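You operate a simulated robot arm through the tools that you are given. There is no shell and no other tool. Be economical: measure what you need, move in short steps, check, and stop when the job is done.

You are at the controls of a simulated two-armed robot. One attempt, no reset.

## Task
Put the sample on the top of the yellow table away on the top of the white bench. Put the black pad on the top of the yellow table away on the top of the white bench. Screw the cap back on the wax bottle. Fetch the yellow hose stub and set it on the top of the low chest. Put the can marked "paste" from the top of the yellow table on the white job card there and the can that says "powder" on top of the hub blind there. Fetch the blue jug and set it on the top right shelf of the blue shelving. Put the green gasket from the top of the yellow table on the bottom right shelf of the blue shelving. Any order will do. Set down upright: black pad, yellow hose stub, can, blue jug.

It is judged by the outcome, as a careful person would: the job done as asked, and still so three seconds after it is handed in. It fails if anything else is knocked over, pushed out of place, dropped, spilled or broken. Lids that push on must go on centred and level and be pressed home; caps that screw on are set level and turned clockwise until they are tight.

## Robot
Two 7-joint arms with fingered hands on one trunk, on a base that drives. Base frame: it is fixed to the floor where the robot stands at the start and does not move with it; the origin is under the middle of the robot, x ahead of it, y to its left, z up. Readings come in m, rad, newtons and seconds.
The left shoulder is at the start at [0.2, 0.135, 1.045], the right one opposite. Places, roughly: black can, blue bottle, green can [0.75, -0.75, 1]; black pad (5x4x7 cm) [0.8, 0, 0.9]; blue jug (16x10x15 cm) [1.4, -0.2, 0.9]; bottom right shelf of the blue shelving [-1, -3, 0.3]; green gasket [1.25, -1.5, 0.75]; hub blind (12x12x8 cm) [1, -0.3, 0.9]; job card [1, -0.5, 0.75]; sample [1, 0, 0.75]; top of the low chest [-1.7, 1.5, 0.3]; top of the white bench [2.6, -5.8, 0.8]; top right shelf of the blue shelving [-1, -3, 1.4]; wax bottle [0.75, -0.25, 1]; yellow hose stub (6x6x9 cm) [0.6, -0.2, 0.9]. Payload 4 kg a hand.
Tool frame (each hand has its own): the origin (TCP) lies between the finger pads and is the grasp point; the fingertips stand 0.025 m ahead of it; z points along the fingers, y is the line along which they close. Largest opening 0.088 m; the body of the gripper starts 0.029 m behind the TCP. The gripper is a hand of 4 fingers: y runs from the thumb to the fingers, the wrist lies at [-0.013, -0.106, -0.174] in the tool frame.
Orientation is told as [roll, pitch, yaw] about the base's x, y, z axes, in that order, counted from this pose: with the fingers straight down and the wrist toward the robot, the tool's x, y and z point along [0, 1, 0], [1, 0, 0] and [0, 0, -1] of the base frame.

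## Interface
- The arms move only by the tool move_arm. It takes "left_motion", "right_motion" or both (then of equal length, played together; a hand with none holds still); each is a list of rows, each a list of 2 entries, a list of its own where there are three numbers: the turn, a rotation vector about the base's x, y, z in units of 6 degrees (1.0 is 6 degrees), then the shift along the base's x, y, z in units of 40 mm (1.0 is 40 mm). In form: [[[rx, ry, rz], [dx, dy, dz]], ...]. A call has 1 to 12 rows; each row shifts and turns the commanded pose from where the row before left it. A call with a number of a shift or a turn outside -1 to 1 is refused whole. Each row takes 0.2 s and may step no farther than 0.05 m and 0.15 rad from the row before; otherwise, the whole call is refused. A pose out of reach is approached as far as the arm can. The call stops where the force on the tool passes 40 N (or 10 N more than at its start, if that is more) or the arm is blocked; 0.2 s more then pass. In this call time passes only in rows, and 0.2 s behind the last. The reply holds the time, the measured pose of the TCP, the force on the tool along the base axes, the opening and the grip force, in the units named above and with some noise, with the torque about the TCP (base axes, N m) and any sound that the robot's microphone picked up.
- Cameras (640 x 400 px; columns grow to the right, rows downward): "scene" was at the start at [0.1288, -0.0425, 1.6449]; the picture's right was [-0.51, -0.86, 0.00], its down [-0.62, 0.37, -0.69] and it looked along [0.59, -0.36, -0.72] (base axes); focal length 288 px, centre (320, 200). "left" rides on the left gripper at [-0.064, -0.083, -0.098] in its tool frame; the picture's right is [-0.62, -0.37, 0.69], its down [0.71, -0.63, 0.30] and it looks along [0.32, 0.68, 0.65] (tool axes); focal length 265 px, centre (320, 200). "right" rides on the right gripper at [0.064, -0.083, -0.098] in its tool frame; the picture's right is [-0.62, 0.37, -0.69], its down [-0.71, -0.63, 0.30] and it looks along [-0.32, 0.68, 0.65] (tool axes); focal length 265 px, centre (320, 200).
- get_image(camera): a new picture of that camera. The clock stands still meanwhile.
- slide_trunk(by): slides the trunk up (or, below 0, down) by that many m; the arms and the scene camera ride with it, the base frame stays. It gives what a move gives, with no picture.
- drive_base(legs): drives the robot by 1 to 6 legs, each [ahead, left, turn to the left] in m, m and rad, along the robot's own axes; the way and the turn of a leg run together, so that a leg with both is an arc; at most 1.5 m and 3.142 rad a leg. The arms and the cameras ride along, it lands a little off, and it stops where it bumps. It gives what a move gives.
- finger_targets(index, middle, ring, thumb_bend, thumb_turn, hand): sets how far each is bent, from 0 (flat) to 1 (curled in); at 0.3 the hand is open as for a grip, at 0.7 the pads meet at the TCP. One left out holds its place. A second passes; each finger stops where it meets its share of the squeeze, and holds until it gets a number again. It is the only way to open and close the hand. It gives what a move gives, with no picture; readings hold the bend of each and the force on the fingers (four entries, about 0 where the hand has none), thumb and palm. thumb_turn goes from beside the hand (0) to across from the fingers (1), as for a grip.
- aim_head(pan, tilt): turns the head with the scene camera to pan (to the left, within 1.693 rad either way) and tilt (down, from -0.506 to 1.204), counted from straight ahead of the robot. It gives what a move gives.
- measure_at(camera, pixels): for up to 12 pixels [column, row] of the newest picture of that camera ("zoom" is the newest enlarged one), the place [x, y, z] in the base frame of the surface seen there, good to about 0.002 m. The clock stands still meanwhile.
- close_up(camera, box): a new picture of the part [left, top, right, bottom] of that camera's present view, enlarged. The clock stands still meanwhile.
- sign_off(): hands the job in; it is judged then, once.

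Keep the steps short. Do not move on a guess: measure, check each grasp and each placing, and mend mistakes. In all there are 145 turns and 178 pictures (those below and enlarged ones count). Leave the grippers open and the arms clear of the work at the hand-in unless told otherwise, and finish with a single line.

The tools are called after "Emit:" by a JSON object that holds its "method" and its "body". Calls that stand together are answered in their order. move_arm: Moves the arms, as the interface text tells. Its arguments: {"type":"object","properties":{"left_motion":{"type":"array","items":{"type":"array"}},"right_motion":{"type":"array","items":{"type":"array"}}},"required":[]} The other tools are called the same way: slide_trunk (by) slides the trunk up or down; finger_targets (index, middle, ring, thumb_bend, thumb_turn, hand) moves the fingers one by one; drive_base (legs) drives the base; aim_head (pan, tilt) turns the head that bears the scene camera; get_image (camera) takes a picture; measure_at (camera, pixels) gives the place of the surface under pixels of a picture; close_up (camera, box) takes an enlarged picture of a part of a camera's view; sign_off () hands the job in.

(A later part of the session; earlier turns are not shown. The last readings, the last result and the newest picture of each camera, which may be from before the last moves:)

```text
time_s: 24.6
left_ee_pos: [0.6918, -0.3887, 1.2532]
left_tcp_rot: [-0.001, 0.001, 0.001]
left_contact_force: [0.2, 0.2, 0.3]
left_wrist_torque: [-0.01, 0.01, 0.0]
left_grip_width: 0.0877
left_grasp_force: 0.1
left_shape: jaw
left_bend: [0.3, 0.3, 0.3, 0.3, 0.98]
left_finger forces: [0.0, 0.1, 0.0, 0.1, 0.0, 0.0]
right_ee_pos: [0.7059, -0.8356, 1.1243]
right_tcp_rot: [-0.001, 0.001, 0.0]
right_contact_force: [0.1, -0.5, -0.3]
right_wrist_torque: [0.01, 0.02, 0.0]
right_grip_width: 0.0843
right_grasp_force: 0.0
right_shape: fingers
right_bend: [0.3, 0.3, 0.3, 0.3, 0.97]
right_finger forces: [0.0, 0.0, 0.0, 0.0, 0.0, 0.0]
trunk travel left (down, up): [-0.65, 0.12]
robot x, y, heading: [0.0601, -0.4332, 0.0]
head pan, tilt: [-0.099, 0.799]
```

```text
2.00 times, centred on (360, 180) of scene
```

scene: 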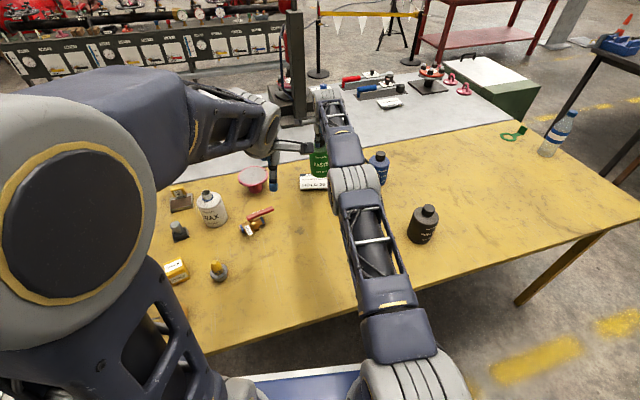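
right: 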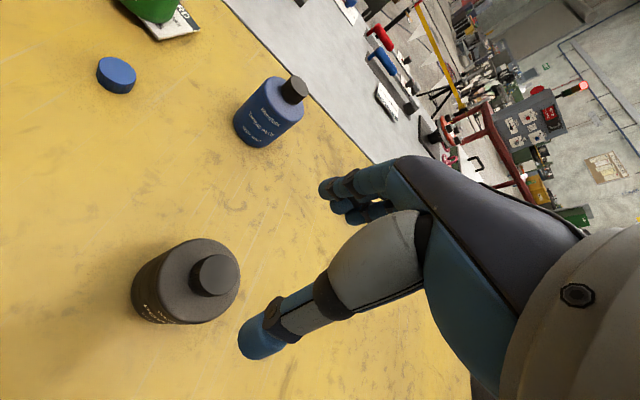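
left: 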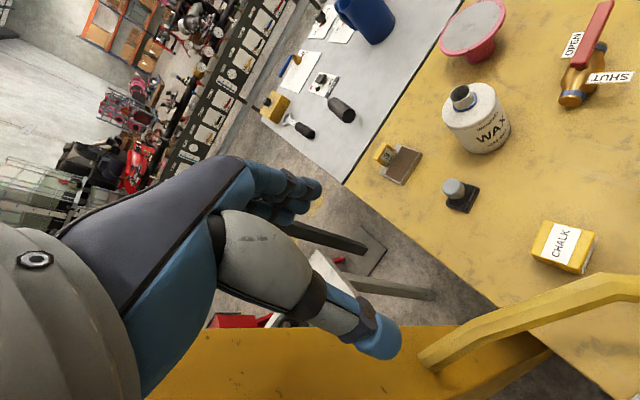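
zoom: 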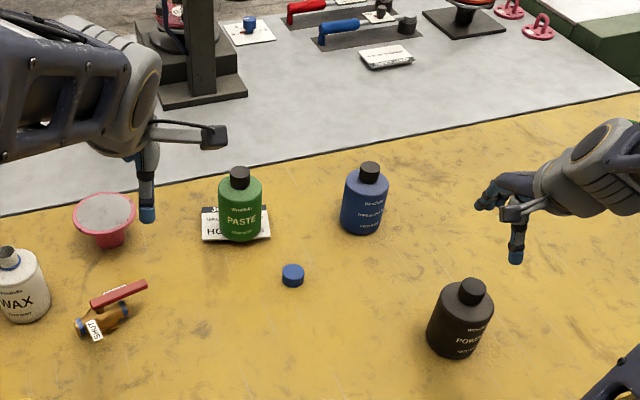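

Paste can stands on the card. Lower onto the black cap and grip.

Emit:
{"method": "move_arm", "body": {"right_motion": [[[0, 0, 0], [0, -0.05, -0.9]], [[0, 0, 0], [0, 0, -0.9]], [[0, 0, 0], [0, 0, -0.9]], [[0, 0, 0], [0, 0, -0.7]]]}}

Emit:
{"method": "finger_targets", "body": {"hand": "right", "index": 0.75, "middle": 0.75, "ring": 0.75, "thumb_bend": 0.75}}

Emit:
{"method": "get_image", "body": {"camera": "right"}}

Emit:
{"method": "close_up", "body": {"camera": "scene", "box": [240, 130, 360, 205]}}

```text
time_s: 25.6
left_ee_pos: [0.6909, -0.3899, 1.254]
left_tcp_rot: [0.0, 0.0, 0.001]
left_contact_force: [-0.9, 0.3, -1.0]
left_wrist_torque: [-0.05, -0.01, -0.01]
left_grip_width: 0.0875
left_grasp_force: 0.0
left_shape: jaw
left_bend: [0.3, 0.3, 0.3, 0.3, 0.98]
left_finger forces: [0.0, 0.0, 0.0, 0.1, 0.1, 0.1]
right_ee_pos: [0.7041, -0.839, 0.9872]
right_tcp_rot: [-0.002, 0.001, 0.0]
right_contact_force: [0.0, -0.1, 0.2]
right_wrist_torque: [0.04, 0.0, -0.05]
right_grip_width: 0.0847
right_grasp_force: 0.1
right_shape: fingers
right_bend: [0.3, 0.3, 0.3, 0.3, 0.97]
right_finger forces: [0.0, 0.1, 0.1, 0.1, 0.0, 0.0]
trunk travel left (down, up): [-0.65, 0.12]
robot x, y, heading: [0.0625, -0.4317, -0.004]
head pan, tilt: [-0.099, 0.799]
```

```text
time_s: 26.6
left_ee_pos: [0.6925, -0.3899, 1.253]
left_tcp_rot: [0.0, 0.001, -0.002]
left_contact_force: [-0.3, 0.9, 0.0]
left_wrist_torque: [0.0, -0.01, 0.0]
left_grip_width: 0.0875
left_grasp_force: 0.0
left_shape: jaw
left_bend: [0.3, 0.3, 0.3, 0.3, 0.98]
left_finger forces: [0.0, 0.1, 0.0, 0.0, 0.0, 0.0]
right_ee_pos: [0.7039, -0.8396, 0.9868]
right_tcp_rot: [0.0, -0.001, -0.001]
right_contact_force: [0.6, 0.0, -0.4]
right_wrist_torque: [-0.03, 0.02, -0.01]
right_grip_width: 0.0244
right_grasp_force: 14.5
right_shape: fingers
right_bend: [0.61, 0.64, 0.74, 0.58, 0.95]
right_finger forces: [6.3, 7.1, 1.1, 0.1, 14.0, 0.0]
trunk travel left (down, up): [-0.65, 0.12]
robot x, y, heading: [0.0574, -0.4327, -0.0]
head pan, tilt: [-0.099, 0.799]
```

```text
149 pictures are left
```

right: 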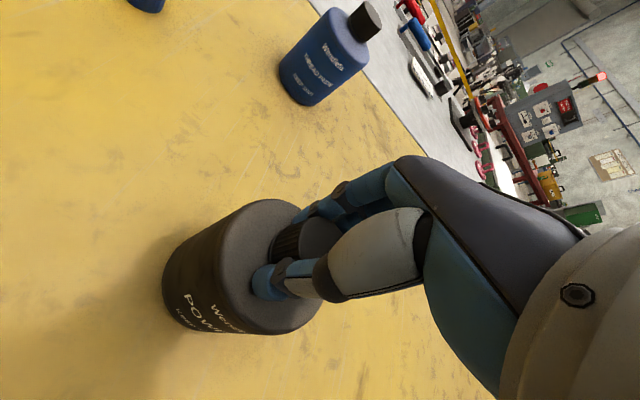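

```text
5.33 times, centred on (300, 168) of scene
```

zoom: 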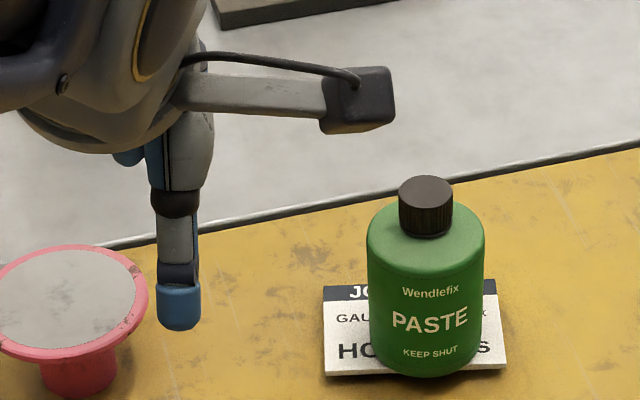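

Emit:
{"method": "measure_at", "body": {"camera": "zoom", "pixels": [[426, 188], [420, 366], [345, 370], [490, 365], [420, 300], [75, 290], [75, 250], [75, 325]]}}

Emit:
{"method": "move_arm", "body": {"right_motion": [[[0, 0, 0], [0, 0, 0.3]], [[0, 0, 0], [0, 0, 0.6]], [[0, 0, 0], [0, 0, 1]], [[0, 0, 0], [0, 0, 1]], [[0, 0, 0], [0, 0, 1]], [[0, 0, 0], [0, 0, 0.6]]]}}

```text
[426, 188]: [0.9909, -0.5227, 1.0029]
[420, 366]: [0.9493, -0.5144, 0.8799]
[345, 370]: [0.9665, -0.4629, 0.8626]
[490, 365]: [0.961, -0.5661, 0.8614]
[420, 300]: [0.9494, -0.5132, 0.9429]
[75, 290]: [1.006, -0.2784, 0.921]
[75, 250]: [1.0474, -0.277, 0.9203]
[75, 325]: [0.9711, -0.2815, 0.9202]
```

```text
time_s: 28.0
left_ee_pos: [0.6914, -0.3898, 1.2531]
left_tcp_rot: [0.0, -0.001, -0.003]
left_contact_force: [0.1, 0.5, -0.6]
left_wrist_torque: [-0.02, 0.02, 0.04]
left_grip_width: 0.0874
left_grasp_force: 0.0
left_shape: jaw
left_bend: [0.3, 0.3, 0.3, 0.3, 0.98]
left_finger forces: [0.1, 0.0, 0.0, 0.0, 0.0, 0.1]
right_ee_pos: [0.7037, -0.8394, 1.1672]
right_tcp_rot: [-0.001, 0.001, -0.001]
right_contact_force: [0.4, -0.8, -5.3]
right_wrist_torque: [0.01, -0.07, 0.03]
right_grip_width: 0.0244
right_grasp_force: 13.8
right_shape: fingers
right_bend: [0.61, 0.64, 0.75, 0.58, 0.95]
right_finger forces: [6.2, 6.9, 1.0, 0.0, 13.8, 0.1]
trunk travel left (down, up): [-0.65, 0.12]
robot x, y, heading: [0.0609, -0.4343, -0.008]
head pan, tilt: [-0.099, 0.799]
```

Paste can stands level, a bit to the front of the card (axis ≈[0.988,-0.515]); I may fine-tune it later. The powder can is lifted, 5.3 N. Drive left 0.30 m to bring the hub blind in reach.

Emit:
{"method": "drive_base", "body": {"legs": [[0, 0.3, 0]]}}

Emit:
{"method": "get_image", "body": {"camera": "scene"}}

```text
time_s: 30.0
left_ee_pos: [0.6927, -0.0895, 1.2532]
left_tcp_rot: [-0.002, 0.0, -0.002]
left_contact_force: [0.0, -0.6, 0.2]
left_wrist_torque: [-0.02, -0.03, 0.0]
left_grip_width: 0.0877
left_grasp_force: 0.0
left_shape: jaw
left_bend: [0.3, 0.3, 0.3, 0.3, 0.98]
left_finger forces: [0.0, 0.0, 0.1, 0.0, 0.0, 0.0]
right_ee_pos: [0.7044, -0.5397, 1.1679]
right_tcp_rot: [-0.001, 0.002, 0.0]
right_contact_force: [-0.4, 0.0, -4.1]
right_wrist_torque: [0.01, -0.05, 0.0]
right_grip_width: 0.0243
right_grasp_force: 13.7
right_shape: fingers
right_bend: [0.61, 0.64, 0.75, 0.58, 0.95]
right_finger forces: [6.0, 7.0, 1.2, 0.0, 13.5, 0.0]
trunk travel left (down, up): [-0.65, 0.12]
robot x, y, heading: [0.0585, -0.1333, -0.001]
head pan, tilt: [-0.099, 0.799]
```

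```text
147 pictures are left
```

scene: 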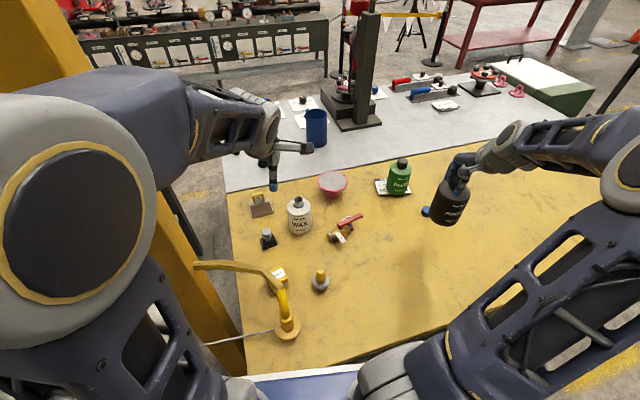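

Emit:
{"method": "close_up", "body": {"camera": "scene", "box": [300, 155, 364, 195]}}

Emit:
{"method": "measure_at", "body": {"camera": "zoom", "pixels": [[180, 200], [460, 200], [190, 230], [450, 230], [320, 175], [320, 210], [320, 250], [320, 265], [330, 300], [280, 330], [400, 330], [330, 345]]}}

```text
10.00 times, centred on (332, 175) of scene
```

zoom: 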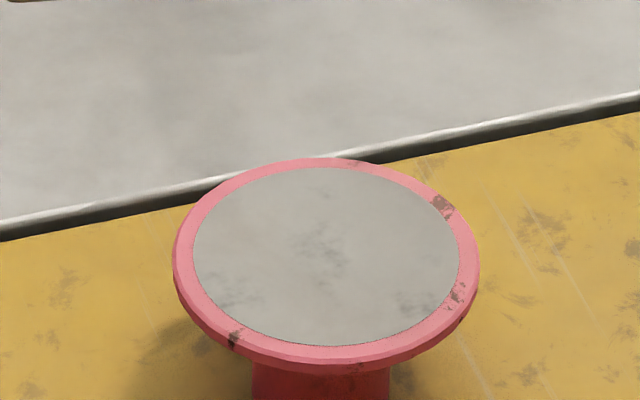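

```text
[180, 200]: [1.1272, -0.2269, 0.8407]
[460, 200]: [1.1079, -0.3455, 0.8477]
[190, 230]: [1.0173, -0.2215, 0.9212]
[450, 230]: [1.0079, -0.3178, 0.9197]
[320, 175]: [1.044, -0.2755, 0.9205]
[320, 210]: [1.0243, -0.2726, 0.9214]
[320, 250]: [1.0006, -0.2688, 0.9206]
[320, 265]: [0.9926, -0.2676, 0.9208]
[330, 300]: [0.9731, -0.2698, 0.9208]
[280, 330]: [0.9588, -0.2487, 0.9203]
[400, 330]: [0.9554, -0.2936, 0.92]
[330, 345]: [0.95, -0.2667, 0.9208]
```

Hub blind top: centre ≈[0.998,-0.270], z 0.921, 9.7 cm grey face. Move the powder can above it at height.

Emit:
{"method": "move_arm", "body": {"right_motion": [[[0, 0, 0], [0.806, 0.75, 0]], [[0, 0, 0], [0.806, 0.75, 0]], [[0, 0, 0], [0.806, 0.75, 0]], [[0, 0, 0], [0.806, 0.75, 0]], [[0, 0, 0], [0.806, 0.75, 0]], [[0, 0, 0], [0.806, 0.75, 0]], [[0, 0, 0], [0.806, 0.75, 0]], [[0, 0, 0], [0.806, 0.75, 0]], [[0, 0, 0], [0.806, 0.75, 0]]]}}

Emit:
{"method": "get_image", "body": {"camera": "scene"}}

Emit:
{"method": "get_image", "body": {"camera": "right"}}

```text
time_s: 32.0
left_ee_pos: [0.6917, -0.0906, 1.2535]
left_tcp_rot: [0.001, -0.001, -0.001]
left_contact_force: [0.3, 0.3, 0.2]
left_wrist_torque: [0.02, -0.02, 0.01]
left_grip_width: 0.0876
left_grasp_force: 0.1
left_shape: jaw
left_bend: [0.3, 0.3, 0.3, 0.3, 0.98]
left_finger forces: [0.0, 0.0, 0.1, 0.0, 0.0, 0.1]
right_ee_pos: [0.9942, -0.27, 1.1677]
right_tcp_rot: [0.0, 0.001, -0.002]
right_contact_force: [0.6, -0.1, -4.1]
right_wrist_torque: [-0.04, -0.01, -0.05]
right_grip_width: 0.0238
right_grasp_force: 14.2
right_shape: fingers
right_bend: [0.61, 0.65, 0.75, 0.58, 0.94]
right_finger forces: [5.5, 7.1, 1.1, 0.0, 13.1, 0.1]
trunk travel left (down, up): [-0.65, 0.12]
robot x, y, heading: [0.0592, -0.1334, -0.001]
head pan, tilt: [-0.099, 0.799]
```

```text
145 pictures are left
```

scene: 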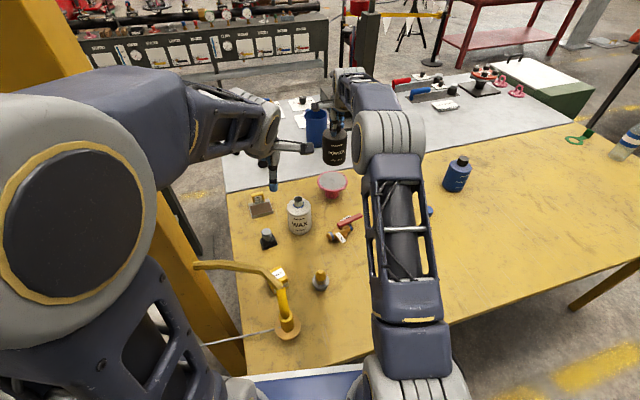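

```text
144 pictures are left
```

right: 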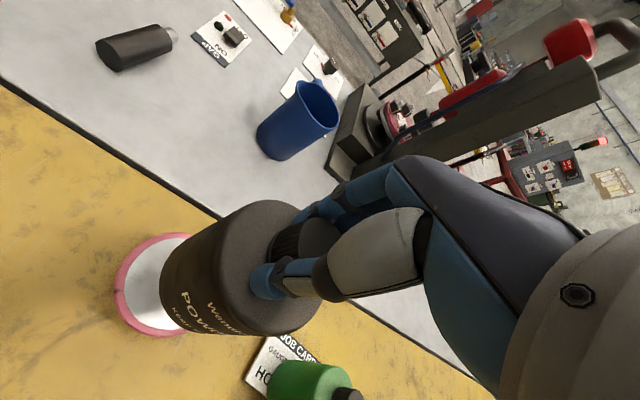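

Lower to ~1 cm above the blind, and check the can's place.

Emit:
{"method": "move_arm", "body": {"right_motion": [[[0, 0, 0], [0.05, 0, -0.8]], [[0, 0, 0], [0, 0, -0.8]], [[0, 0, 0], [0, 0, -0.8]]]}}

Emit:
{"method": "close_up", "body": {"camera": "scene", "box": [284, 125, 380, 185]}}

Emit:
{"method": "measure_at", "body": {"camera": "zoom", "pixels": [[325, 220], [325, 260], [330, 290], [280, 240], [380, 240], [325, 345], [325, 330], [325, 150]]}}

```text
time_s: 32.8
left_ee_pos: [0.6919, -0.0907, 1.2543]
left_tcp_rot: [0.002, 0.0, -0.002]
left_contact_force: [-0.4, -0.6, 0.5]
left_wrist_torque: [-0.03, -0.03, 0.04]
left_grip_width: 0.0876
left_grasp_force: 0.0
left_shape: jaw
left_bend: [0.3, 0.3, 0.3, 0.3, 0.98]
left_finger forces: [0.0, 0.1, 0.1, 0.0, 0.0, 0.1]
right_ee_pos: [0.9951, -0.2706, 1.0697]
right_tcp_rot: [0.001, 0.0, -0.001]
right_contact_force: [0.8, -0.5, -3.5]
right_wrist_torque: [0.01, -0.04, -0.01]
right_grip_width: 0.0236
right_grasp_force: 14.0
right_shape: fingers
right_bend: [0.61, 0.65, 0.75, 0.58, 0.94]
right_finger forces: [6.0, 6.8, 1.2, 0.1, 13.2, 0.0]
trunk travel left (down, up): [-0.65, 0.12]
robot x, y, heading: [0.0619, -0.1345, 0.001]
head pan, tilt: [-0.099, 0.799]
```

```text
6.67 times, centred on (332, 155) of scene
```

zoom: 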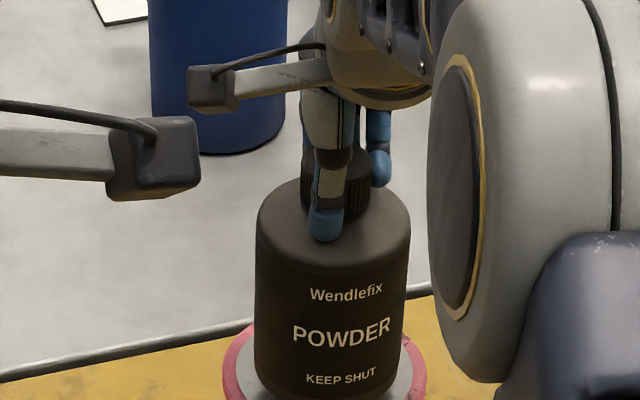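

```text
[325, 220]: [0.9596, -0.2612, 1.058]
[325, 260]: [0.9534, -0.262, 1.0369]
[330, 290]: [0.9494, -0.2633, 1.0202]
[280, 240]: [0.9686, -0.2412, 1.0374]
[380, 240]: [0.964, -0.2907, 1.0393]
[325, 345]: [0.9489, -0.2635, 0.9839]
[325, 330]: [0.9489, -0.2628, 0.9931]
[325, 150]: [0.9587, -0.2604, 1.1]
```

Can axis is ≈[0.990,-0.268]; shift +7 mm x and lower gently 11 mm.

Emit:
{"method": "move_arm", "body": {"right_motion": [[[0, 0, 0], [0.17, -0.03, 0]], [[0, 0, 0], [0, 0, -0.18]], [[0, 0, 0], [0, 0, -0.05]], [[0, 0, 0], [0, 0, -0.05]]]}}

```text
time_s: 33.8
left_ee_pos: [0.6917, -0.0903, 1.2542]
left_tcp_rot: [0.001, 0.001, -0.003]
left_contact_force: [-0.4, -0.2, -0.2]
left_wrist_torque: [0.02, -0.01, -0.01]
left_grip_width: 0.0878
left_grasp_force: 0.1
left_shape: jaw
left_bend: [0.3, 0.3, 0.3, 0.3, 0.98]
left_finger forces: [0.0, 0.0, 0.0, 0.1, 0.0, 0.0]
right_ee_pos: [1.0023, -0.2713, 1.0608]
right_tcp_rot: [0.0, -0.001, 0.0]
right_contact_force: [-0.6, 0.5, -1.4]
right_wrist_torque: [0.01, 0.01, 0.01]
right_grip_width: 0.0238
right_grasp_force: 14.0
right_shape: fingers
right_bend: [0.61, 0.65, 0.75, 0.58, 0.94]
right_finger forces: [5.9, 6.9, 1.2, 0.0, 14.0, 0.0]
trunk travel left (down, up): [-0.65, 0.12]
robot x, y, heading: [0.0571, -0.1377, -0.002]
head pan, tilt: [-0.099, 0.799]
```

Contact just begins (load fell to −1.4 N). One millimetre more, then release.

Emit:
{"method": "move_arm", "body": {"right_motion": [[[0, 0, 0], [0, 0, -0.03]]]}}

Emit:
{"method": "finger_targets", "body": {"hand": "right", "index": 0.3, "middle": 0.3, "ring": 0.3, "thumb_bend": 0.3}}

Emit:
{"method": "move_arm", "body": {"right_motion": [[[0, 0, 0], [0, 0, 0.6]], [[0, 0, 0], [0, 0, 1]], [[0, 0, 0], [0, 0, 1]], [[0, 0, 0], [-0.2, -1, 0]], [[0, 0, 0], [-0.2, -1, 0]], [[0, 0, 0], [-0.2, -1, 0]], [[0, 0, 0], [-0.2, -1, 0]]]}}

Emit:
{"method": "close_up", "body": {"camera": "scene", "box": [280, 120, 440, 220]}}

```text
time_s: 34.2
left_ee_pos: [0.6915, -0.0891, 1.2545]
left_tcp_rot: [0.001, 0.0, -0.002]
left_contact_force: [0.1, 0.2, -0.1]
left_wrist_torque: [0.06, 0.03, -0.01]
left_grip_width: 0.0873
left_grasp_force: 0.0
left_shape: jaw
left_bend: [0.3, 0.3, 0.3, 0.3, 0.98]
left_finger forces: [0.1, 0.1, 0.0, 0.1, 0.1, 0.1]
right_ee_pos: [1.0026, -0.2718, 1.0591]
right_tcp_rot: [0.0, -0.001, 0.0]
right_contact_force: [-1.3, 0.5, 1.8]
right_wrist_torque: [-0.02, 0.03, 0.03]
right_grip_width: 0.024
right_grasp_force: 14.9
right_shape: fingers
right_bend: [0.61, 0.65, 0.75, 0.58, 0.94]
right_finger forces: [6.1, 7.2, 1.0, 0.0, 14.5, 0.0]
trunk travel left (down, up): [-0.65, 0.12]
robot x, y, heading: [0.0611, -0.1303, 0.001]
head pan, tilt: [-0.099, 0.799]
```

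```text
time_s: 35.2
left_ee_pos: [0.6912, -0.089, 1.2534]
left_tcp_rot: [0.0, 0.0, -0.002]
left_contact_force: [1.7, 0.1, 0.7]
left_wrist_torque: [0.03, 0.02, 0.01]
left_grip_width: 0.0876
left_grasp_force: 0.0
left_shape: jaw
left_bend: [0.3, 0.3, 0.3, 0.3, 0.98]
left_finger forces: [0.1, 0.0, 0.1, 0.0, 0.0, 0.0]
right_ee_pos: [1.0018, -0.2716, 1.0591]
right_tcp_rot: [0.0, 0.0, -0.001]
right_contact_force: [-0.4, 0.0, -0.5]
right_wrist_torque: [-0.01, 0.02, -0.03]
right_grip_width: 0.0843
right_grasp_force: 0.1
right_shape: fingers
right_bend: [0.3, 0.3, 0.3, 0.3, 0.97]
right_finger forces: [0.1, 0.1, 0.1, 0.0, 0.0, 0.1]
trunk travel left (down, up): [-0.65, 0.12]
robot x, y, heading: [0.0594, -0.1295, 0.002]
head pan, tilt: [-0.099, 0.799]
```

```text
time_s: 36.8
left_ee_pos: [0.6926, -0.0892, 1.2536]
left_tcp_rot: [-0.001, 0.001, -0.001]
left_contact_force: [-0.2, 1.1, 0.1]
left_wrist_torque: [-0.01, 0.0, -0.03]
left_grip_width: 0.0875
left_grasp_force: 0.0
left_shape: jaw
left_bend: [0.3, 0.3, 0.3, 0.3, 0.98]
left_finger forces: [0.0, 0.0, 0.0, 0.0, 0.1, 0.0]
right_ee_pos: [0.9697, -0.4305, 1.164]
right_tcp_rot: [0.0, -0.001, -0.001]
right_contact_force: [-0.2, -0.3, 0.2]
right_wrist_torque: [0.0, 0.0, -0.01]
right_grip_width: 0.0842
right_grasp_force: 0.0
right_shape: fingers
right_bend: [0.3, 0.3, 0.3, 0.3, 0.97]
right_finger forces: [0.0, 0.0, 0.0, 0.1, 0.0, 0.0]
trunk travel left (down, up): [-0.65, 0.12]
robot x, y, heading: [0.06, -0.1305, -0.0]
head pan, tilt: [-0.099, 0.799]
```

```text
4.00 times, centred on (360, 170) of scene
```

zoom: 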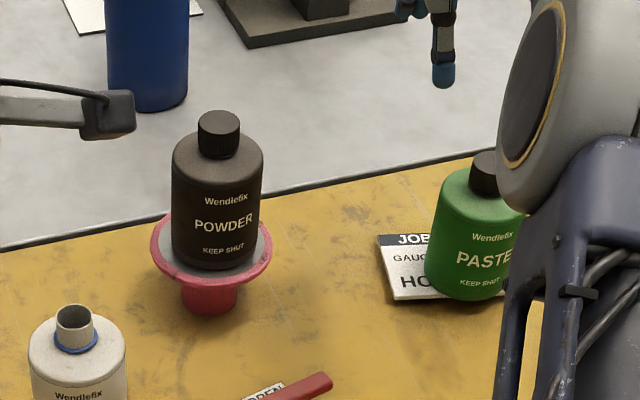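

Both cans stand well. Now the wax bottle: I'll measure its neck rim from this enlarged view and look again at the loose blue cap.

Emit:
{"method": "measure_at", "body": {"camera": "zoom", "pixels": [[57, 320], [91, 318], [73, 307], [74, 330], [74, 345], [33, 355], [122, 350], [78, 385], [60, 345], [92, 345]]}}

Emit:
{"method": "close_up", "body": {"camera": "scene", "box": [270, 185, 334, 225]}}

Emit:
{"method": "measure_at", "body": {"camera": "zoom", "pixels": [[220, 115], [370, 115], [270, 90], [275, 150], [280, 170], [250, 120], [335, 120], [290, 105], [200, 180], [380, 180], [300, 300], [295, 140]]}}

Emit:
{"method": "get_image", "body": {"camera": "right"}}

```text
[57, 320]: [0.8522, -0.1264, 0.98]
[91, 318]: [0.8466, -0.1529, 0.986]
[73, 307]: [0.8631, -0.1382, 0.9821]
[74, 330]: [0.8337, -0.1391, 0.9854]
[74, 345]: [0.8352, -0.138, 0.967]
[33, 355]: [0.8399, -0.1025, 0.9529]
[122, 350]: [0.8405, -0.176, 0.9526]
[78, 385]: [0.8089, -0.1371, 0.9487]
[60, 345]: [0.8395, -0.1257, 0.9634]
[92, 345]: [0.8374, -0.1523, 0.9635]
```

```text
10.00 times, centred on (302, 205) of scene
```

zoom: 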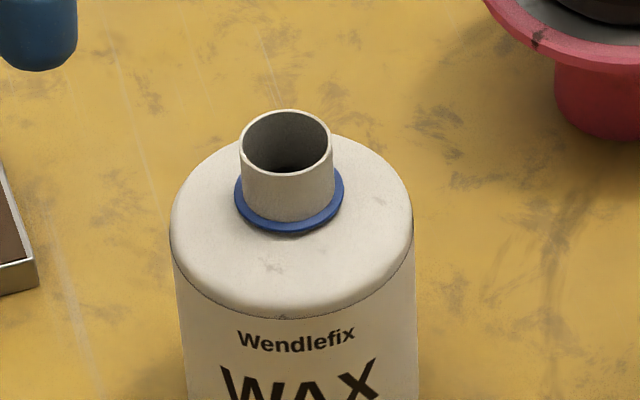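

```text
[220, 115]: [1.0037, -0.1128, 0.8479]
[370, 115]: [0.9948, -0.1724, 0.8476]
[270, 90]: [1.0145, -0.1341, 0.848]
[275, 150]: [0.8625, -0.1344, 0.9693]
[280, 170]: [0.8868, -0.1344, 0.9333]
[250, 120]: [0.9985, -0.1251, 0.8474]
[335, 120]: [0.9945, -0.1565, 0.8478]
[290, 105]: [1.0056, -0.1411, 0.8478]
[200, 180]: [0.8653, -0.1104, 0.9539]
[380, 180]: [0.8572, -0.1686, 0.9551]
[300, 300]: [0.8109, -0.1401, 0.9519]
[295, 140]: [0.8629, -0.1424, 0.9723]
```

```text
140 pictures are left
```

right: 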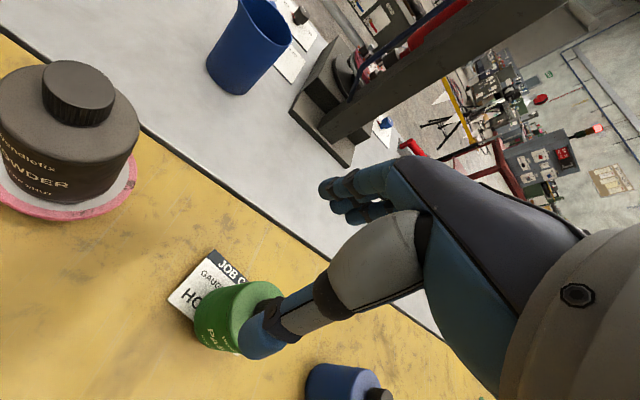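

Neck: centre ≈[0.848,-0.1395], rim z 0.985, blue ring (seat) at z≈0.965. Now move the right hand to above the loose cap [0.861,-0.604].

Emit:
{"method": "move_arm", "body": {"right_motion": [[[0, 0, 0], [-0.545, -0.868, 0]], [[0, 0, 0], [-0.545, -0.868, 0]], [[0, 0, 0], [-0.545, -0.868, 0]], [[0, 0, 0], [-0.545, -0.868, 0]], [[0, 0, 0], [-0.545, -0.868, 0]], [[0, 0, 1], [0, 0, -0.5]], [[0, 0, 1], [0, 0, -0.5]], [[0, 0, 1], [0, 0, -0.5]], [[0, 0, 1], [0, 0, -0.5]], [[0, 0, 1], [0, 0, -0.5]], [[0, 0, 1], [0, 0, -0.5]]]}}

Emit:
{"method": "get_image", "body": {"camera": "right"}}

Emit:
{"method": "get_image", "body": {"camera": "scene"}}

```text
time_s: 39.2
left_ee_pos: [0.6912, -0.0893, 1.2536]
left_tcp_rot: [0.0, 0.001, -0.003]
left_contact_force: [-0.2, 0.1, 0.2]
left_wrist_torque: [0.0, -0.03, 0.01]
left_grip_width: 0.0876
left_grasp_force: 0.1
left_shape: jaw
left_bend: [0.3, 0.3, 0.3, 0.3, 0.98]
left_finger forces: [0.0, 0.0, 0.1, 0.0, 0.0, 0.0]
right_ee_pos: [0.8622, -0.6039, 1.0415]
right_tcp_rot: [0.001, -0.001, 0.631]
right_contact_force: [0.0, 0.7, 0.0]
right_wrist_torque: [-0.01, 0.01, -0.03]
right_grip_width: 0.0844
right_grasp_force: 0.1
right_shape: fingers
right_bend: [0.3, 0.3, 0.3, 0.3, 0.97]
right_finger forces: [0.1, 0.0, 0.0, 0.0, 0.1, 0.0]
trunk travel left (down, up): [-0.65, 0.12]
robot x, y, heading: [0.0628, -0.1362, -0.0]
head pan, tilt: [-0.099, 0.799]
```

```text
139 pictures are left
```

right: 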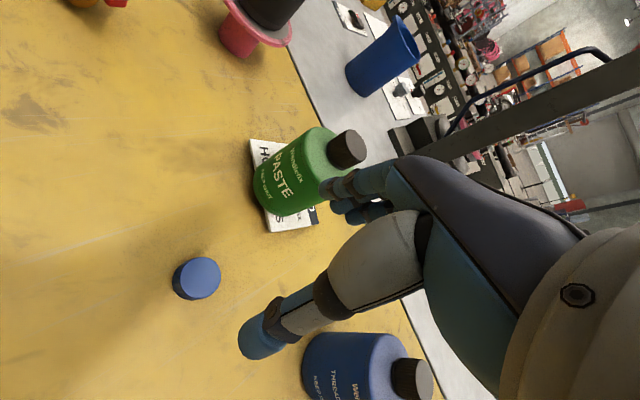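

```text
138 pictures are left
```

scene: 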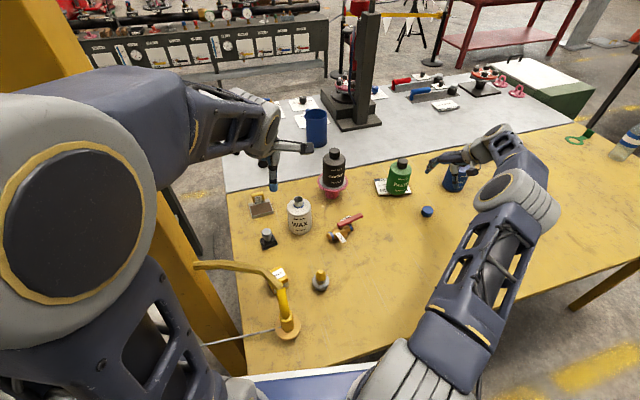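

Emit:
{"method": "close_up", "body": {"camera": "right", "box": [150, 240, 246, 300]}}

Emit:
{"method": "measure_at", "body": {"camera": "right", "pixels": [[202, 277], [186, 277], [218, 277], [202, 262], [202, 292], [178, 283], [170, 300]]}}

```text
6.67 times, centred on (198, 270) of right
```

zoom: 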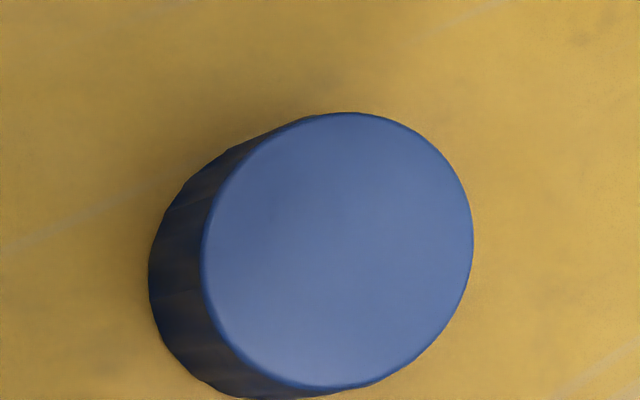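

```text
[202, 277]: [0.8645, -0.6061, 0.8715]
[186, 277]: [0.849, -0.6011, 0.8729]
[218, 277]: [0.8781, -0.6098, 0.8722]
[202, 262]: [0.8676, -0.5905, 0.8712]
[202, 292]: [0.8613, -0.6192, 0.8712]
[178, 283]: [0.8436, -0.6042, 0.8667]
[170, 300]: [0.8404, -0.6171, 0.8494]
```

Cap centre [0.863,-0.6055], top z 0.872. Lower so that the fingertips stop ~4 mm above the table.

Emit:
{"method": "move_arm", "body": {"right_motion": [[[0, 0, 0], [0, -0.04, -1]], [[0, 0, 0], [0.02, 0, -1]], [[0, 0, 0], [0, 0, -1]], [[0, 0, 0], [0, 0, -0.7]], [[0, 0, 0], [0, 0, -0.36]]]}}

Emit:
{"method": "finger_targets", "body": {"hand": "right", "index": 0.75, "middle": 0.75, "ring": 0.75, "thumb_bend": 0.75}}

Emit:
{"method": "get_image", "body": {"camera": "right"}}

```text
time_s: 40.4
left_ee_pos: [0.6921, -0.0901, 1.2545]
left_tcp_rot: [0.0, 0.0, -0.001]
left_contact_force: [0.4, 0.7, 0.0]
left_wrist_torque: [0.01, -0.02, 0.02]
left_grip_width: 0.0878
left_grasp_force: 0.1
left_shape: jaw
left_bend: [0.3, 0.3, 0.3, 0.3, 0.98]
left_finger forces: [0.1, 0.0, 0.1, 0.0, 0.0, 0.1]
right_ee_pos: [0.8622, -0.607, 0.8788]
right_tcp_rot: [0.0, -0.002, 0.629]
right_contact_force: [0.4, -0.5, -0.1]
right_wrist_torque: [-0.02, -0.04, 0.0]
right_grip_width: 0.0844
right_grasp_force: 0.0
right_shape: fingers
right_bend: [0.3, 0.3, 0.3, 0.3, 0.97]
right_finger forces: [0.1, 0.1, 0.0, 0.0, 0.0, 0.0]
trunk travel left (down, up): [-0.65, 0.12]
robot x, y, heading: [0.0649, -0.1306, 0.003]
head pan, tilt: [-0.099, 0.799]
```

```text
time_s: 41.4
left_ee_pos: [0.6924, -0.0909, 1.2538]
left_tcp_rot: [0.0, 0.0, -0.003]
left_contact_force: [0.3, -0.2, -0.4]
left_wrist_torque: [0.0, 0.0, 0.0]
left_grip_width: 0.0879
left_grasp_force: 0.0
left_shape: jaw
left_bend: [0.3, 0.3, 0.3, 0.3, 0.98]
left_finger forces: [0.0, 0.0, 0.0, 0.0, 0.0, 0.0]
right_ee_pos: [0.861, -0.606, 0.8796]
right_tcp_rot: [0.0, -0.001, 0.628]
right_contact_force: [0.8, -0.3, -0.3]
right_wrist_torque: [-0.02, 0.01, 0.01]
right_grip_width: 0.0302
right_grasp_force: 15.3
right_shape: fingers
right_bend: [0.6, 0.63, 0.75, 0.54, 0.95]
right_finger forces: [7.6, 7.6, 0.4, 0.1, 15.2, 0.0]
trunk travel left (down, up): [-0.65, 0.12]
robot x, y, heading: [0.0592, -0.131, 0.001]
head pan, tilt: [-0.099, 0.799]
```

```text
136 pictures are left
```

right: 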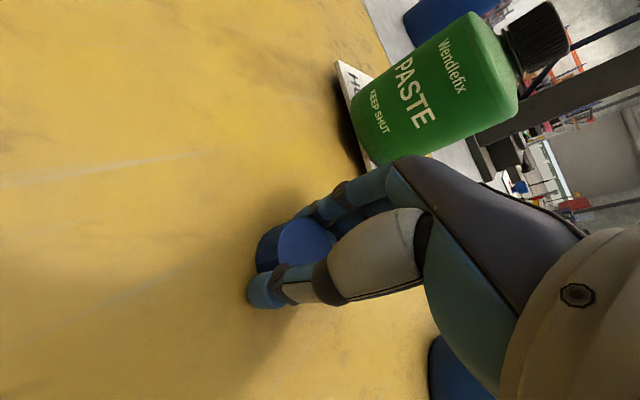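

Cap gripped (15 N). The left hand would be in the way near the bottle, so I'll raise it while lifting the cap.

Emit:
{"method": "move_arm", "body": {"right_motion": [[[0, 0, 0], [0, 0, 0.5]], [[0, 0, 0], [0, 0, 1]], [[0, 0, 0], [0, 0, 1]], [[0, 0, 0], [0, 0, 1]], [[0, 0, 0], [0, 0, 1]], [[0, 0, 0], [0, 0, 1]], [[0, 0, 0], [0, 0.5, 0]], [[0, 0, 0], [0, 0.5, 0]]], "left_motion": [[[0, 0, 0], [-0.3, 0.2, 1]], [[0, 0, 0], [-0.3, 0.2, 1]], [[0, 0, 0], [-0.3, 0.2, 1]], [[0, 0, 0], [-0.3, 0.2, 1]], [[0, 0, 0], [-0.3, 0.2, 1]], [[0, 0, 0], [-0.3, 0.2, 1]], [[0, 0, 0], [-0.3, 0, 1]], [[0, 0, 0], [-0.3, 0, 1]]]}}

Emit:
{"method": "get_image", "body": {"camera": "scene"}}

Emit:
{"method": "get_image", "body": {"camera": "right"}}

```text
time_s: 43.2
left_ee_pos: [0.5964, -0.042, 1.5748]
left_tcp_rot: [0.001, 0.002, -0.003]
left_contact_force: [-0.1, 0.2, -0.6]
left_wrist_torque: [0.02, 0.03, 0.02]
left_grip_width: 0.0879
left_grasp_force: 0.1
left_shape: jaw
left_bend: [0.3, 0.3, 0.3, 0.3, 0.98]
left_finger forces: [0.1, 0.1, 0.1, 0.0, 0.0, 0.0]
right_ee_pos: [0.8615, -0.5635, 1.0988]
right_tcp_rot: [-0.002, 0.0, 0.626]
right_contact_force: [0.2, -0.3, -0.9]
right_wrist_torque: [0.03, 0.0, -0.04]
right_grip_width: 0.0303
right_grasp_force: 15.2
right_shape: fingers
right_bend: [0.6, 0.63, 0.75, 0.54, 0.95]
right_finger forces: [7.5, 8.0, 0.4, 0.1, 15.2, 0.1]
trunk travel left (down, up): [-0.65, 0.12]
robot x, y, heading: [0.0626, -0.1332, 0.011]
head pan, tilt: [-0.099, 0.799]
```

```text
135 pictures are left
```

scene: 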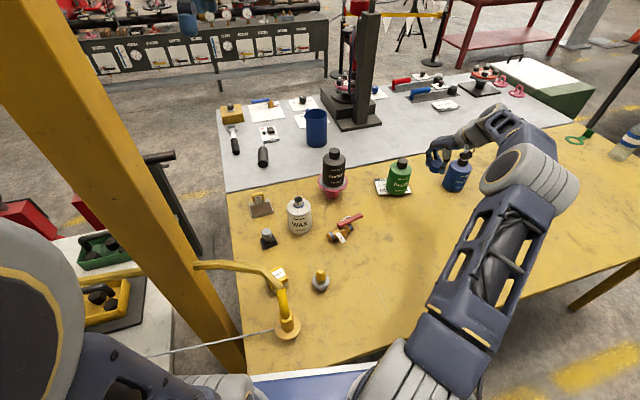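

```text
134 pictures are left
```

right: 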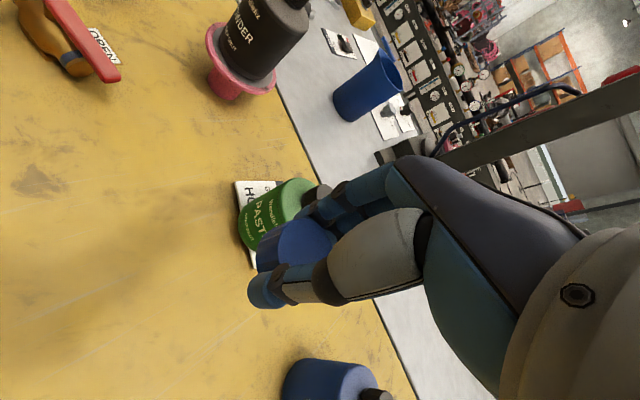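

Carry the cap over to above the bottle neck at z≈1.10.

Emit:
{"method": "move_arm", "body": {"right_motion": [[[0, 0, 0], [-0.03, 0.964, 0]], [[0, 0, 0], [-0.03, 0.964, 0]], [[0, 0, 0], [-0.03, 0.964, 0]], [[0, 0, 0], [-0.03, 0.964, 0]], [[0, 0, 0], [-0.03, 0.964, 0]], [[0, 0, 0], [-0.03, 0.964, 0]], [[0, 0, 0], [-0.03, 0.964, 0]], [[0, 0, 0], [-0.03, 0.964, 0]], [[0, 0, 0], [-0.03, 0.964, 0]], [[0, 0, 0], [-0.03, 0.964, 0]], [[0, 0, 0], [-0.03, 0.964, 0]], [[0, 0, 0], [0, 0, -0.6]]]}}

Emit:
{"method": "get_image", "body": {"camera": "right"}}

Emit:
{"method": "close_up", "body": {"camera": "scene", "box": [240, 160, 368, 240]}}

```text
time_s: 45.8
left_ee_pos: [0.596, -0.0419, 1.5731]
left_tcp_rot: [0.001, 0.0, 0.001]
left_contact_force: [-0.2, -0.6, 0.3]
left_wrist_torque: [0.01, 0.02, 0.03]
left_grip_width: 0.0875
left_grasp_force: 0.0
left_shape: jaw
left_bend: [0.3, 0.3, 0.3, 0.3, 0.98]
left_finger forces: [0.0, 0.0, 0.0, 0.0, 0.0, 0.0]
right_ee_pos: [0.8499, -0.1415, 1.0778]
right_tcp_rot: [0.001, -0.001, 0.627]
right_contact_force: [0.5, -0.2, -0.4]
right_wrist_torque: [-0.03, 0.01, 0.02]
right_grip_width: 0.0301
right_grasp_force: 15.3
right_shape: fingers
right_bend: [0.6, 0.63, 0.75, 0.54, 0.95]
right_finger forces: [7.3, 8.1, 0.5, 0.0, 15.0, 0.0]
trunk travel left (down, up): [-0.65, 0.12]
robot x, y, heading: [0.0648, -0.1366, -0.002]
head pan, tilt: [-0.099, 0.799]
```

```text
133 pictures are left
```

right: 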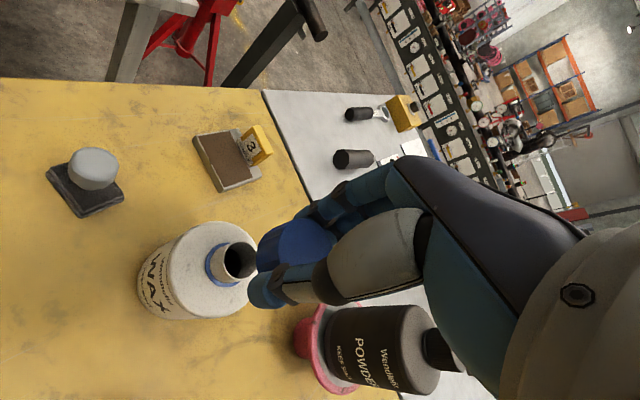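

```text
5.00 times, centred on (304, 200) of scene
```

zoom: 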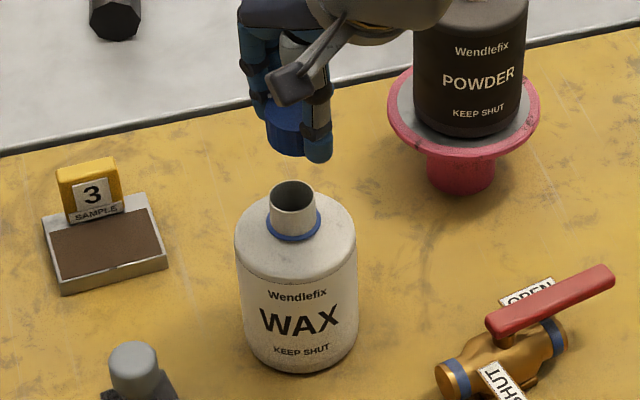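

I'll measure neck rim and held cap in the right camera for alignment.

Emit:
{"method": "close_up", "body": {"camera": "right", "box": [192, 200, 352, 300]}}

Emit:
{"method": "measure_at", "body": {"camera": "zoom", "pixels": [[140, 245], [245, 235], [190, 172], [195, 310], [130, 270], [250, 260], [300, 130], [380, 100], [440, 110], [480, 160], [420, 160], [340, 220]]}}

```text
4.00 times, centred on (272, 250) of right
```

zoom: 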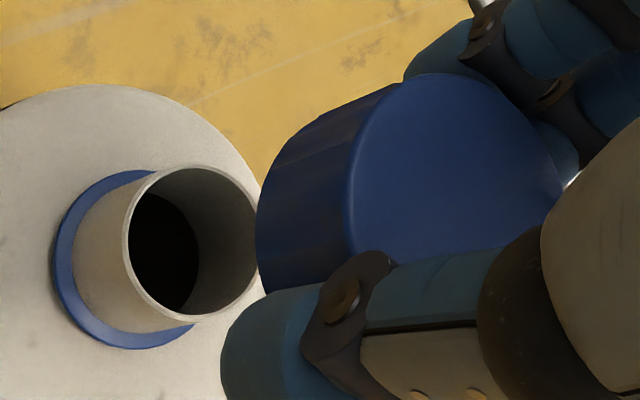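

```text
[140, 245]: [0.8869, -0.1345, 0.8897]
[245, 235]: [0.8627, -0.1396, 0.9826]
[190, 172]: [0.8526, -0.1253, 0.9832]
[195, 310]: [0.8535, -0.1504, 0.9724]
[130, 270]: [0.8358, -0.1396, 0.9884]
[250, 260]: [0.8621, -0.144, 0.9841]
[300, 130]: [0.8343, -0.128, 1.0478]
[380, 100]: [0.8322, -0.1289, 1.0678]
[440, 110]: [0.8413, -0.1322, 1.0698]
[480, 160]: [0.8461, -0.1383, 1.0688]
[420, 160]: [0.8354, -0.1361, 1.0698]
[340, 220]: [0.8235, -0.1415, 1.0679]
```

Emit:
{"method": "close_up", "body": {"camera": "right", "box": [252, 212, 348, 272]}}

Emit:
{"method": "close_up", "body": {"camera": "scene", "box": [280, 166, 320, 216]}}

```text
6.67 times, centred on (300, 242) of right
```

zoom: 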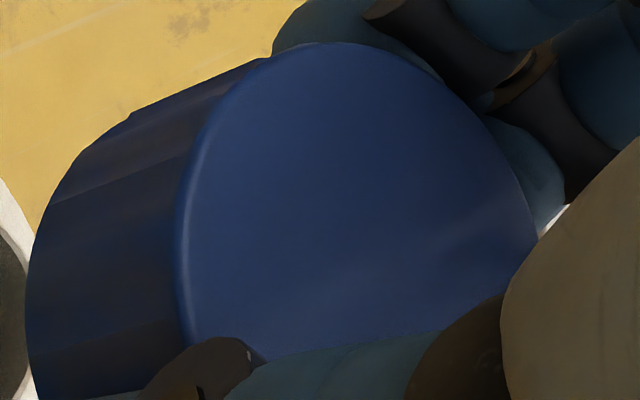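

```text
8.00 times, centred on (300, 191) of scene
```

zoom: 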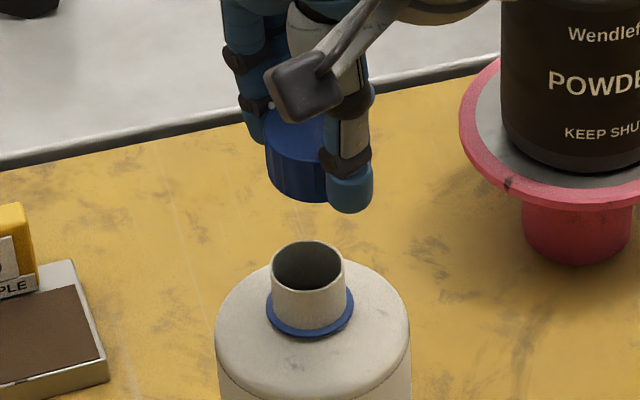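

Emit:
{"method": "measure_at", "body": {"camera": "zoom", "pixels": [[268, 160], [272, 175], [280, 182], [290, 186], [300, 188], [310, 190], [318, 188], [348, 195], [290, 130], [310, 125], [276, 262], [342, 262]]}}

Emit:
{"method": "get_image", "body": {"camera": "right"}}

Emit:
{"method": "measure_at", "body": {"camera": "right", "pixels": [[281, 237], [280, 245], [281, 254], [284, 228], [289, 222], [298, 219], [306, 220], [314, 223], [322, 229], [328, 237], [330, 245], [300, 240]]}}

```text
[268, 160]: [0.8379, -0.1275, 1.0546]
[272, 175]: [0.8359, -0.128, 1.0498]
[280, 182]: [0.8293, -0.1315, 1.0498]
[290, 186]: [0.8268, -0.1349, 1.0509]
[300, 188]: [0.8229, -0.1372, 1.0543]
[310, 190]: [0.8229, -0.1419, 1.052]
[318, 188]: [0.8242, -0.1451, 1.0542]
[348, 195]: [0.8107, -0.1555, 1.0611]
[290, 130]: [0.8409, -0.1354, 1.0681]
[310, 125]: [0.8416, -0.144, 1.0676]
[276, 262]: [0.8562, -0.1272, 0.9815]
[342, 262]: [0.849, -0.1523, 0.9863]
```

```text
128 pictures are left
```

right: 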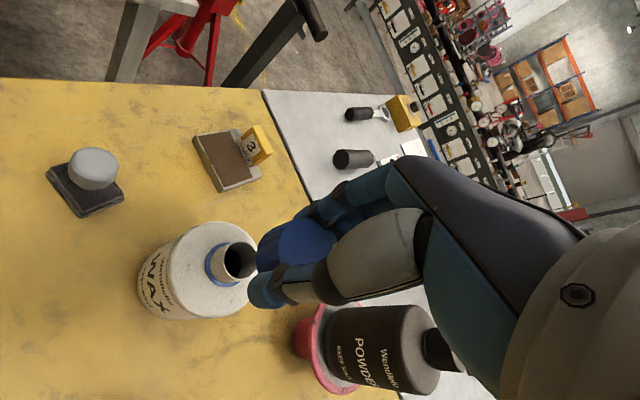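

```text
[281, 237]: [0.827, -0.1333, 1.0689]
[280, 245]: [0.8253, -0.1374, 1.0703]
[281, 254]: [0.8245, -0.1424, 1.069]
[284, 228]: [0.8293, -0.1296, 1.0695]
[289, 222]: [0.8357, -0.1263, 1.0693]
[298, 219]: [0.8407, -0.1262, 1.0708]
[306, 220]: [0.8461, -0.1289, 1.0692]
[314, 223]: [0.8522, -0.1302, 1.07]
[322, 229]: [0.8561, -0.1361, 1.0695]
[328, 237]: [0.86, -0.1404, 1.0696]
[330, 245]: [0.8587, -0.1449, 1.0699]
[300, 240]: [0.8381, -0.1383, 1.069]
```

Fit: held cap centre (0.842,-0.1435); neck centre (0.849,-0.139). Shift by (+7,+4.5) mm, lower to a hair above the rim, and check.

Emit:
{"method": "move_arm", "body": {"right_motion": [[[0, 0, 0], [0.175, 0.1125, 0]], [[0, 0, 0], [0, 0, -0.6]], [[0, 0, 0], [0, 0, -0.65]], [[0, 0, 0], [0, 0, 0]]]}}

Emit:
{"method": "close_up", "body": {"camera": "right", "box": [192, 200, 352, 300]}}

Emit:
{"method": "close_up", "body": {"camera": "scene", "box": [268, 171, 332, 211]}}

```text
time_s: 46.8
left_ee_pos: [0.596, -0.0423, 1.5733]
left_tcp_rot: [-0.001, -0.001, -0.003]
left_contact_force: [0.1, -0.8, -0.7]
left_wrist_torque: [-0.01, 0.01, -0.01]
left_grip_width: 0.0875
left_grasp_force: 0.1
left_shape: jaw
left_bend: [0.3, 0.3, 0.3, 0.3, 0.98]
left_finger forces: [0.0, 0.0, 0.0, 0.1, 0.0, 0.1]
right_ee_pos: [0.8539, -0.1368, 1.0267]
right_tcp_rot: [0.001, 0.0, 0.628]
right_contact_force: [-0.2, 0.4, 0.0]
right_wrist_torque: [-0.04, -0.01, 0.01]
right_grip_width: 0.0302
right_grasp_force: 15.0
right_shape: fingers
right_bend: [0.6, 0.63, 0.75, 0.54, 0.95]
right_finger forces: [7.2, 8.0, 0.5, 0.1, 15.0, 0.1]
trunk travel left (down, up): [-0.65, 0.12]
robot x, y, heading: [0.0623, -0.1355, 0.004]
head pan, tilt: [-0.099, 0.799]
```

```text
4.00 times, centred on (272, 250) of right
```

zoom: 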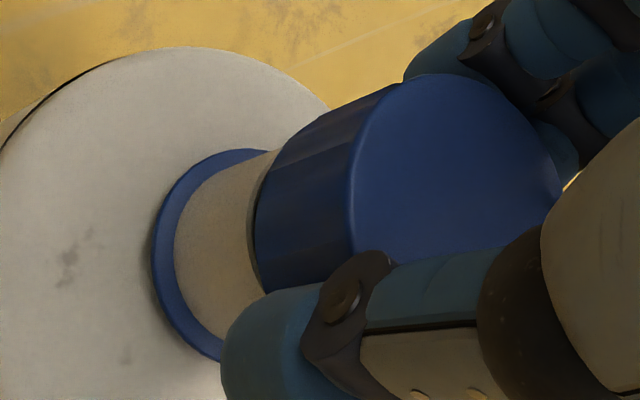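

```text
10.00 times, centred on (300, 191) of scene
```

zoom: 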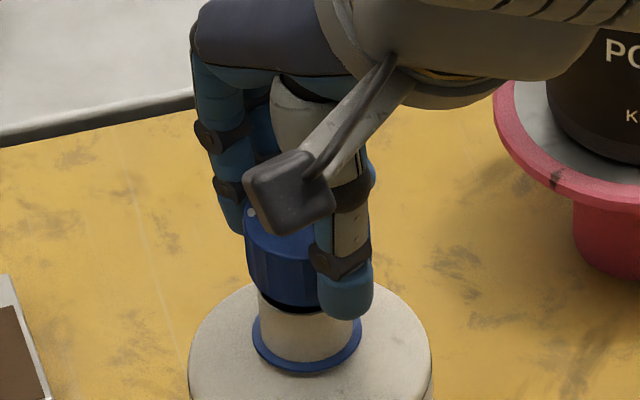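

Emit:
{"method": "measure_at", "body": {"camera": "zoom", "pixels": [[252, 280], [262, 295], [275, 302], [290, 303], [247, 255], [248, 235], [262, 345], [300, 372], [350, 345], [260, 325], [345, 330], [300, 350]]}}

Emit:
{"method": "get_image", "body": {"camera": "right"}}

Emit:
{"method": "measure_at", "body": {"camera": "right", "pixels": [[281, 237], [280, 245], [281, 254], [284, 228], [289, 222], [298, 219], [306, 220], [314, 223], [322, 229], [328, 237], [330, 245], [300, 240]]}}

```text
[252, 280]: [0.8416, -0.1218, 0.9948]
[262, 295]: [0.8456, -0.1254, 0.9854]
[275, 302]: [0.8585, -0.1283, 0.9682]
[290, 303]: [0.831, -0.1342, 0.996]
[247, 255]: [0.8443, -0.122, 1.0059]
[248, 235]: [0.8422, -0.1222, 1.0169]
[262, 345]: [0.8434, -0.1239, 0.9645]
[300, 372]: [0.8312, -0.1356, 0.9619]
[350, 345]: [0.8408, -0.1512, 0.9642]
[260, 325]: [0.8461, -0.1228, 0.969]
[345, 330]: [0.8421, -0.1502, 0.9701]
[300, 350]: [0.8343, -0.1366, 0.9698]
```

```text
125 pictures are left
```

right: 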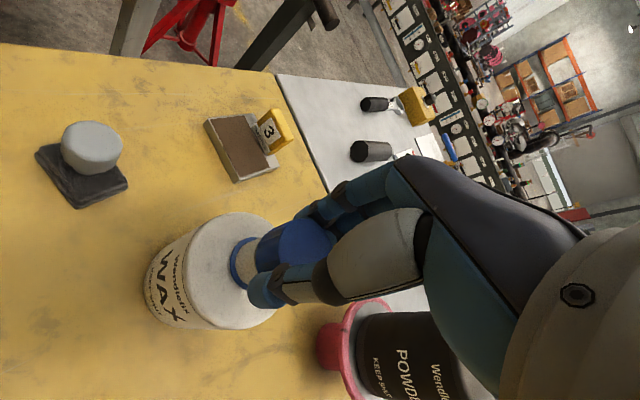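

```text
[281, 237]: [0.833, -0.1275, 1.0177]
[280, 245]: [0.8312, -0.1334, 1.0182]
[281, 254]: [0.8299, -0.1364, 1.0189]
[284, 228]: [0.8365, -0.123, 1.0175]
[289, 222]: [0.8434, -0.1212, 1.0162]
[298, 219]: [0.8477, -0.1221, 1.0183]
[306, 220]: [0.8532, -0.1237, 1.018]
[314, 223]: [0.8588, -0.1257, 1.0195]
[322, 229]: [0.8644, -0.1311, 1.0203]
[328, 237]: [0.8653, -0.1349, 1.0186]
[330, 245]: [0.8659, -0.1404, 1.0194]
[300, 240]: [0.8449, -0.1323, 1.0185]
```

Cap centre now (0.848,-0.139) – aligned with neck. Lower gently until it touches.

Emit:
{"method": "move_arm", "body": {"right_motion": [[[0, 0, 0], [0.02, 0, -0.2]], [[0, 0, 0], [0, 0, -0.04]], [[0, 0, 0], [0, 0, -0.04]], [[0, 0, 0], [0, 0, -0.03]]]}}

Emit:
{"method": "close_up", "body": {"camera": "scene", "box": [268, 171, 332, 211]}}

```text
time_s: 47.8
left_ee_pos: [0.5965, -0.0418, 1.5731]
left_tcp_rot: [0.0, 0.001, -0.001]
left_contact_force: [1.1, -0.6, 0.0]
left_wrist_torque: [0.03, 0.0, -0.02]
left_grip_width: 0.0878
left_grasp_force: 0.0
left_shape: jaw
left_bend: [0.3, 0.3, 0.3, 0.3, 0.98]
left_finger forces: [0.1, 0.0, 0.1, 0.0, 0.1, 0.0]
right_ee_pos: [0.8562, -0.1376, 1.0136]
right_tcp_rot: [0.0, 0.003, 0.626]
right_contact_force: [1.4, -0.5, 0.6]
right_wrist_torque: [0.0, 0.04, 0.04]
right_grip_width: 0.0301
right_grasp_force: 14.9
right_shape: fingers
right_bend: [0.6, 0.63, 0.75, 0.54, 0.95]
right_finger forces: [7.2, 8.1, 0.4, 0.0, 14.9, 0.0]
trunk travel left (down, up): [-0.65, 0.12]
robot x, y, heading: [0.0613, -0.1343, 0.004]
head pan, tilt: [-0.099, 0.799]
```

```text
10.00 times, centred on (300, 191) of scene
```

zoom: 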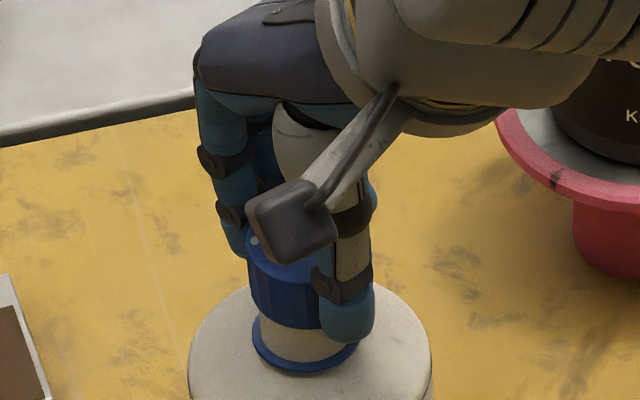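

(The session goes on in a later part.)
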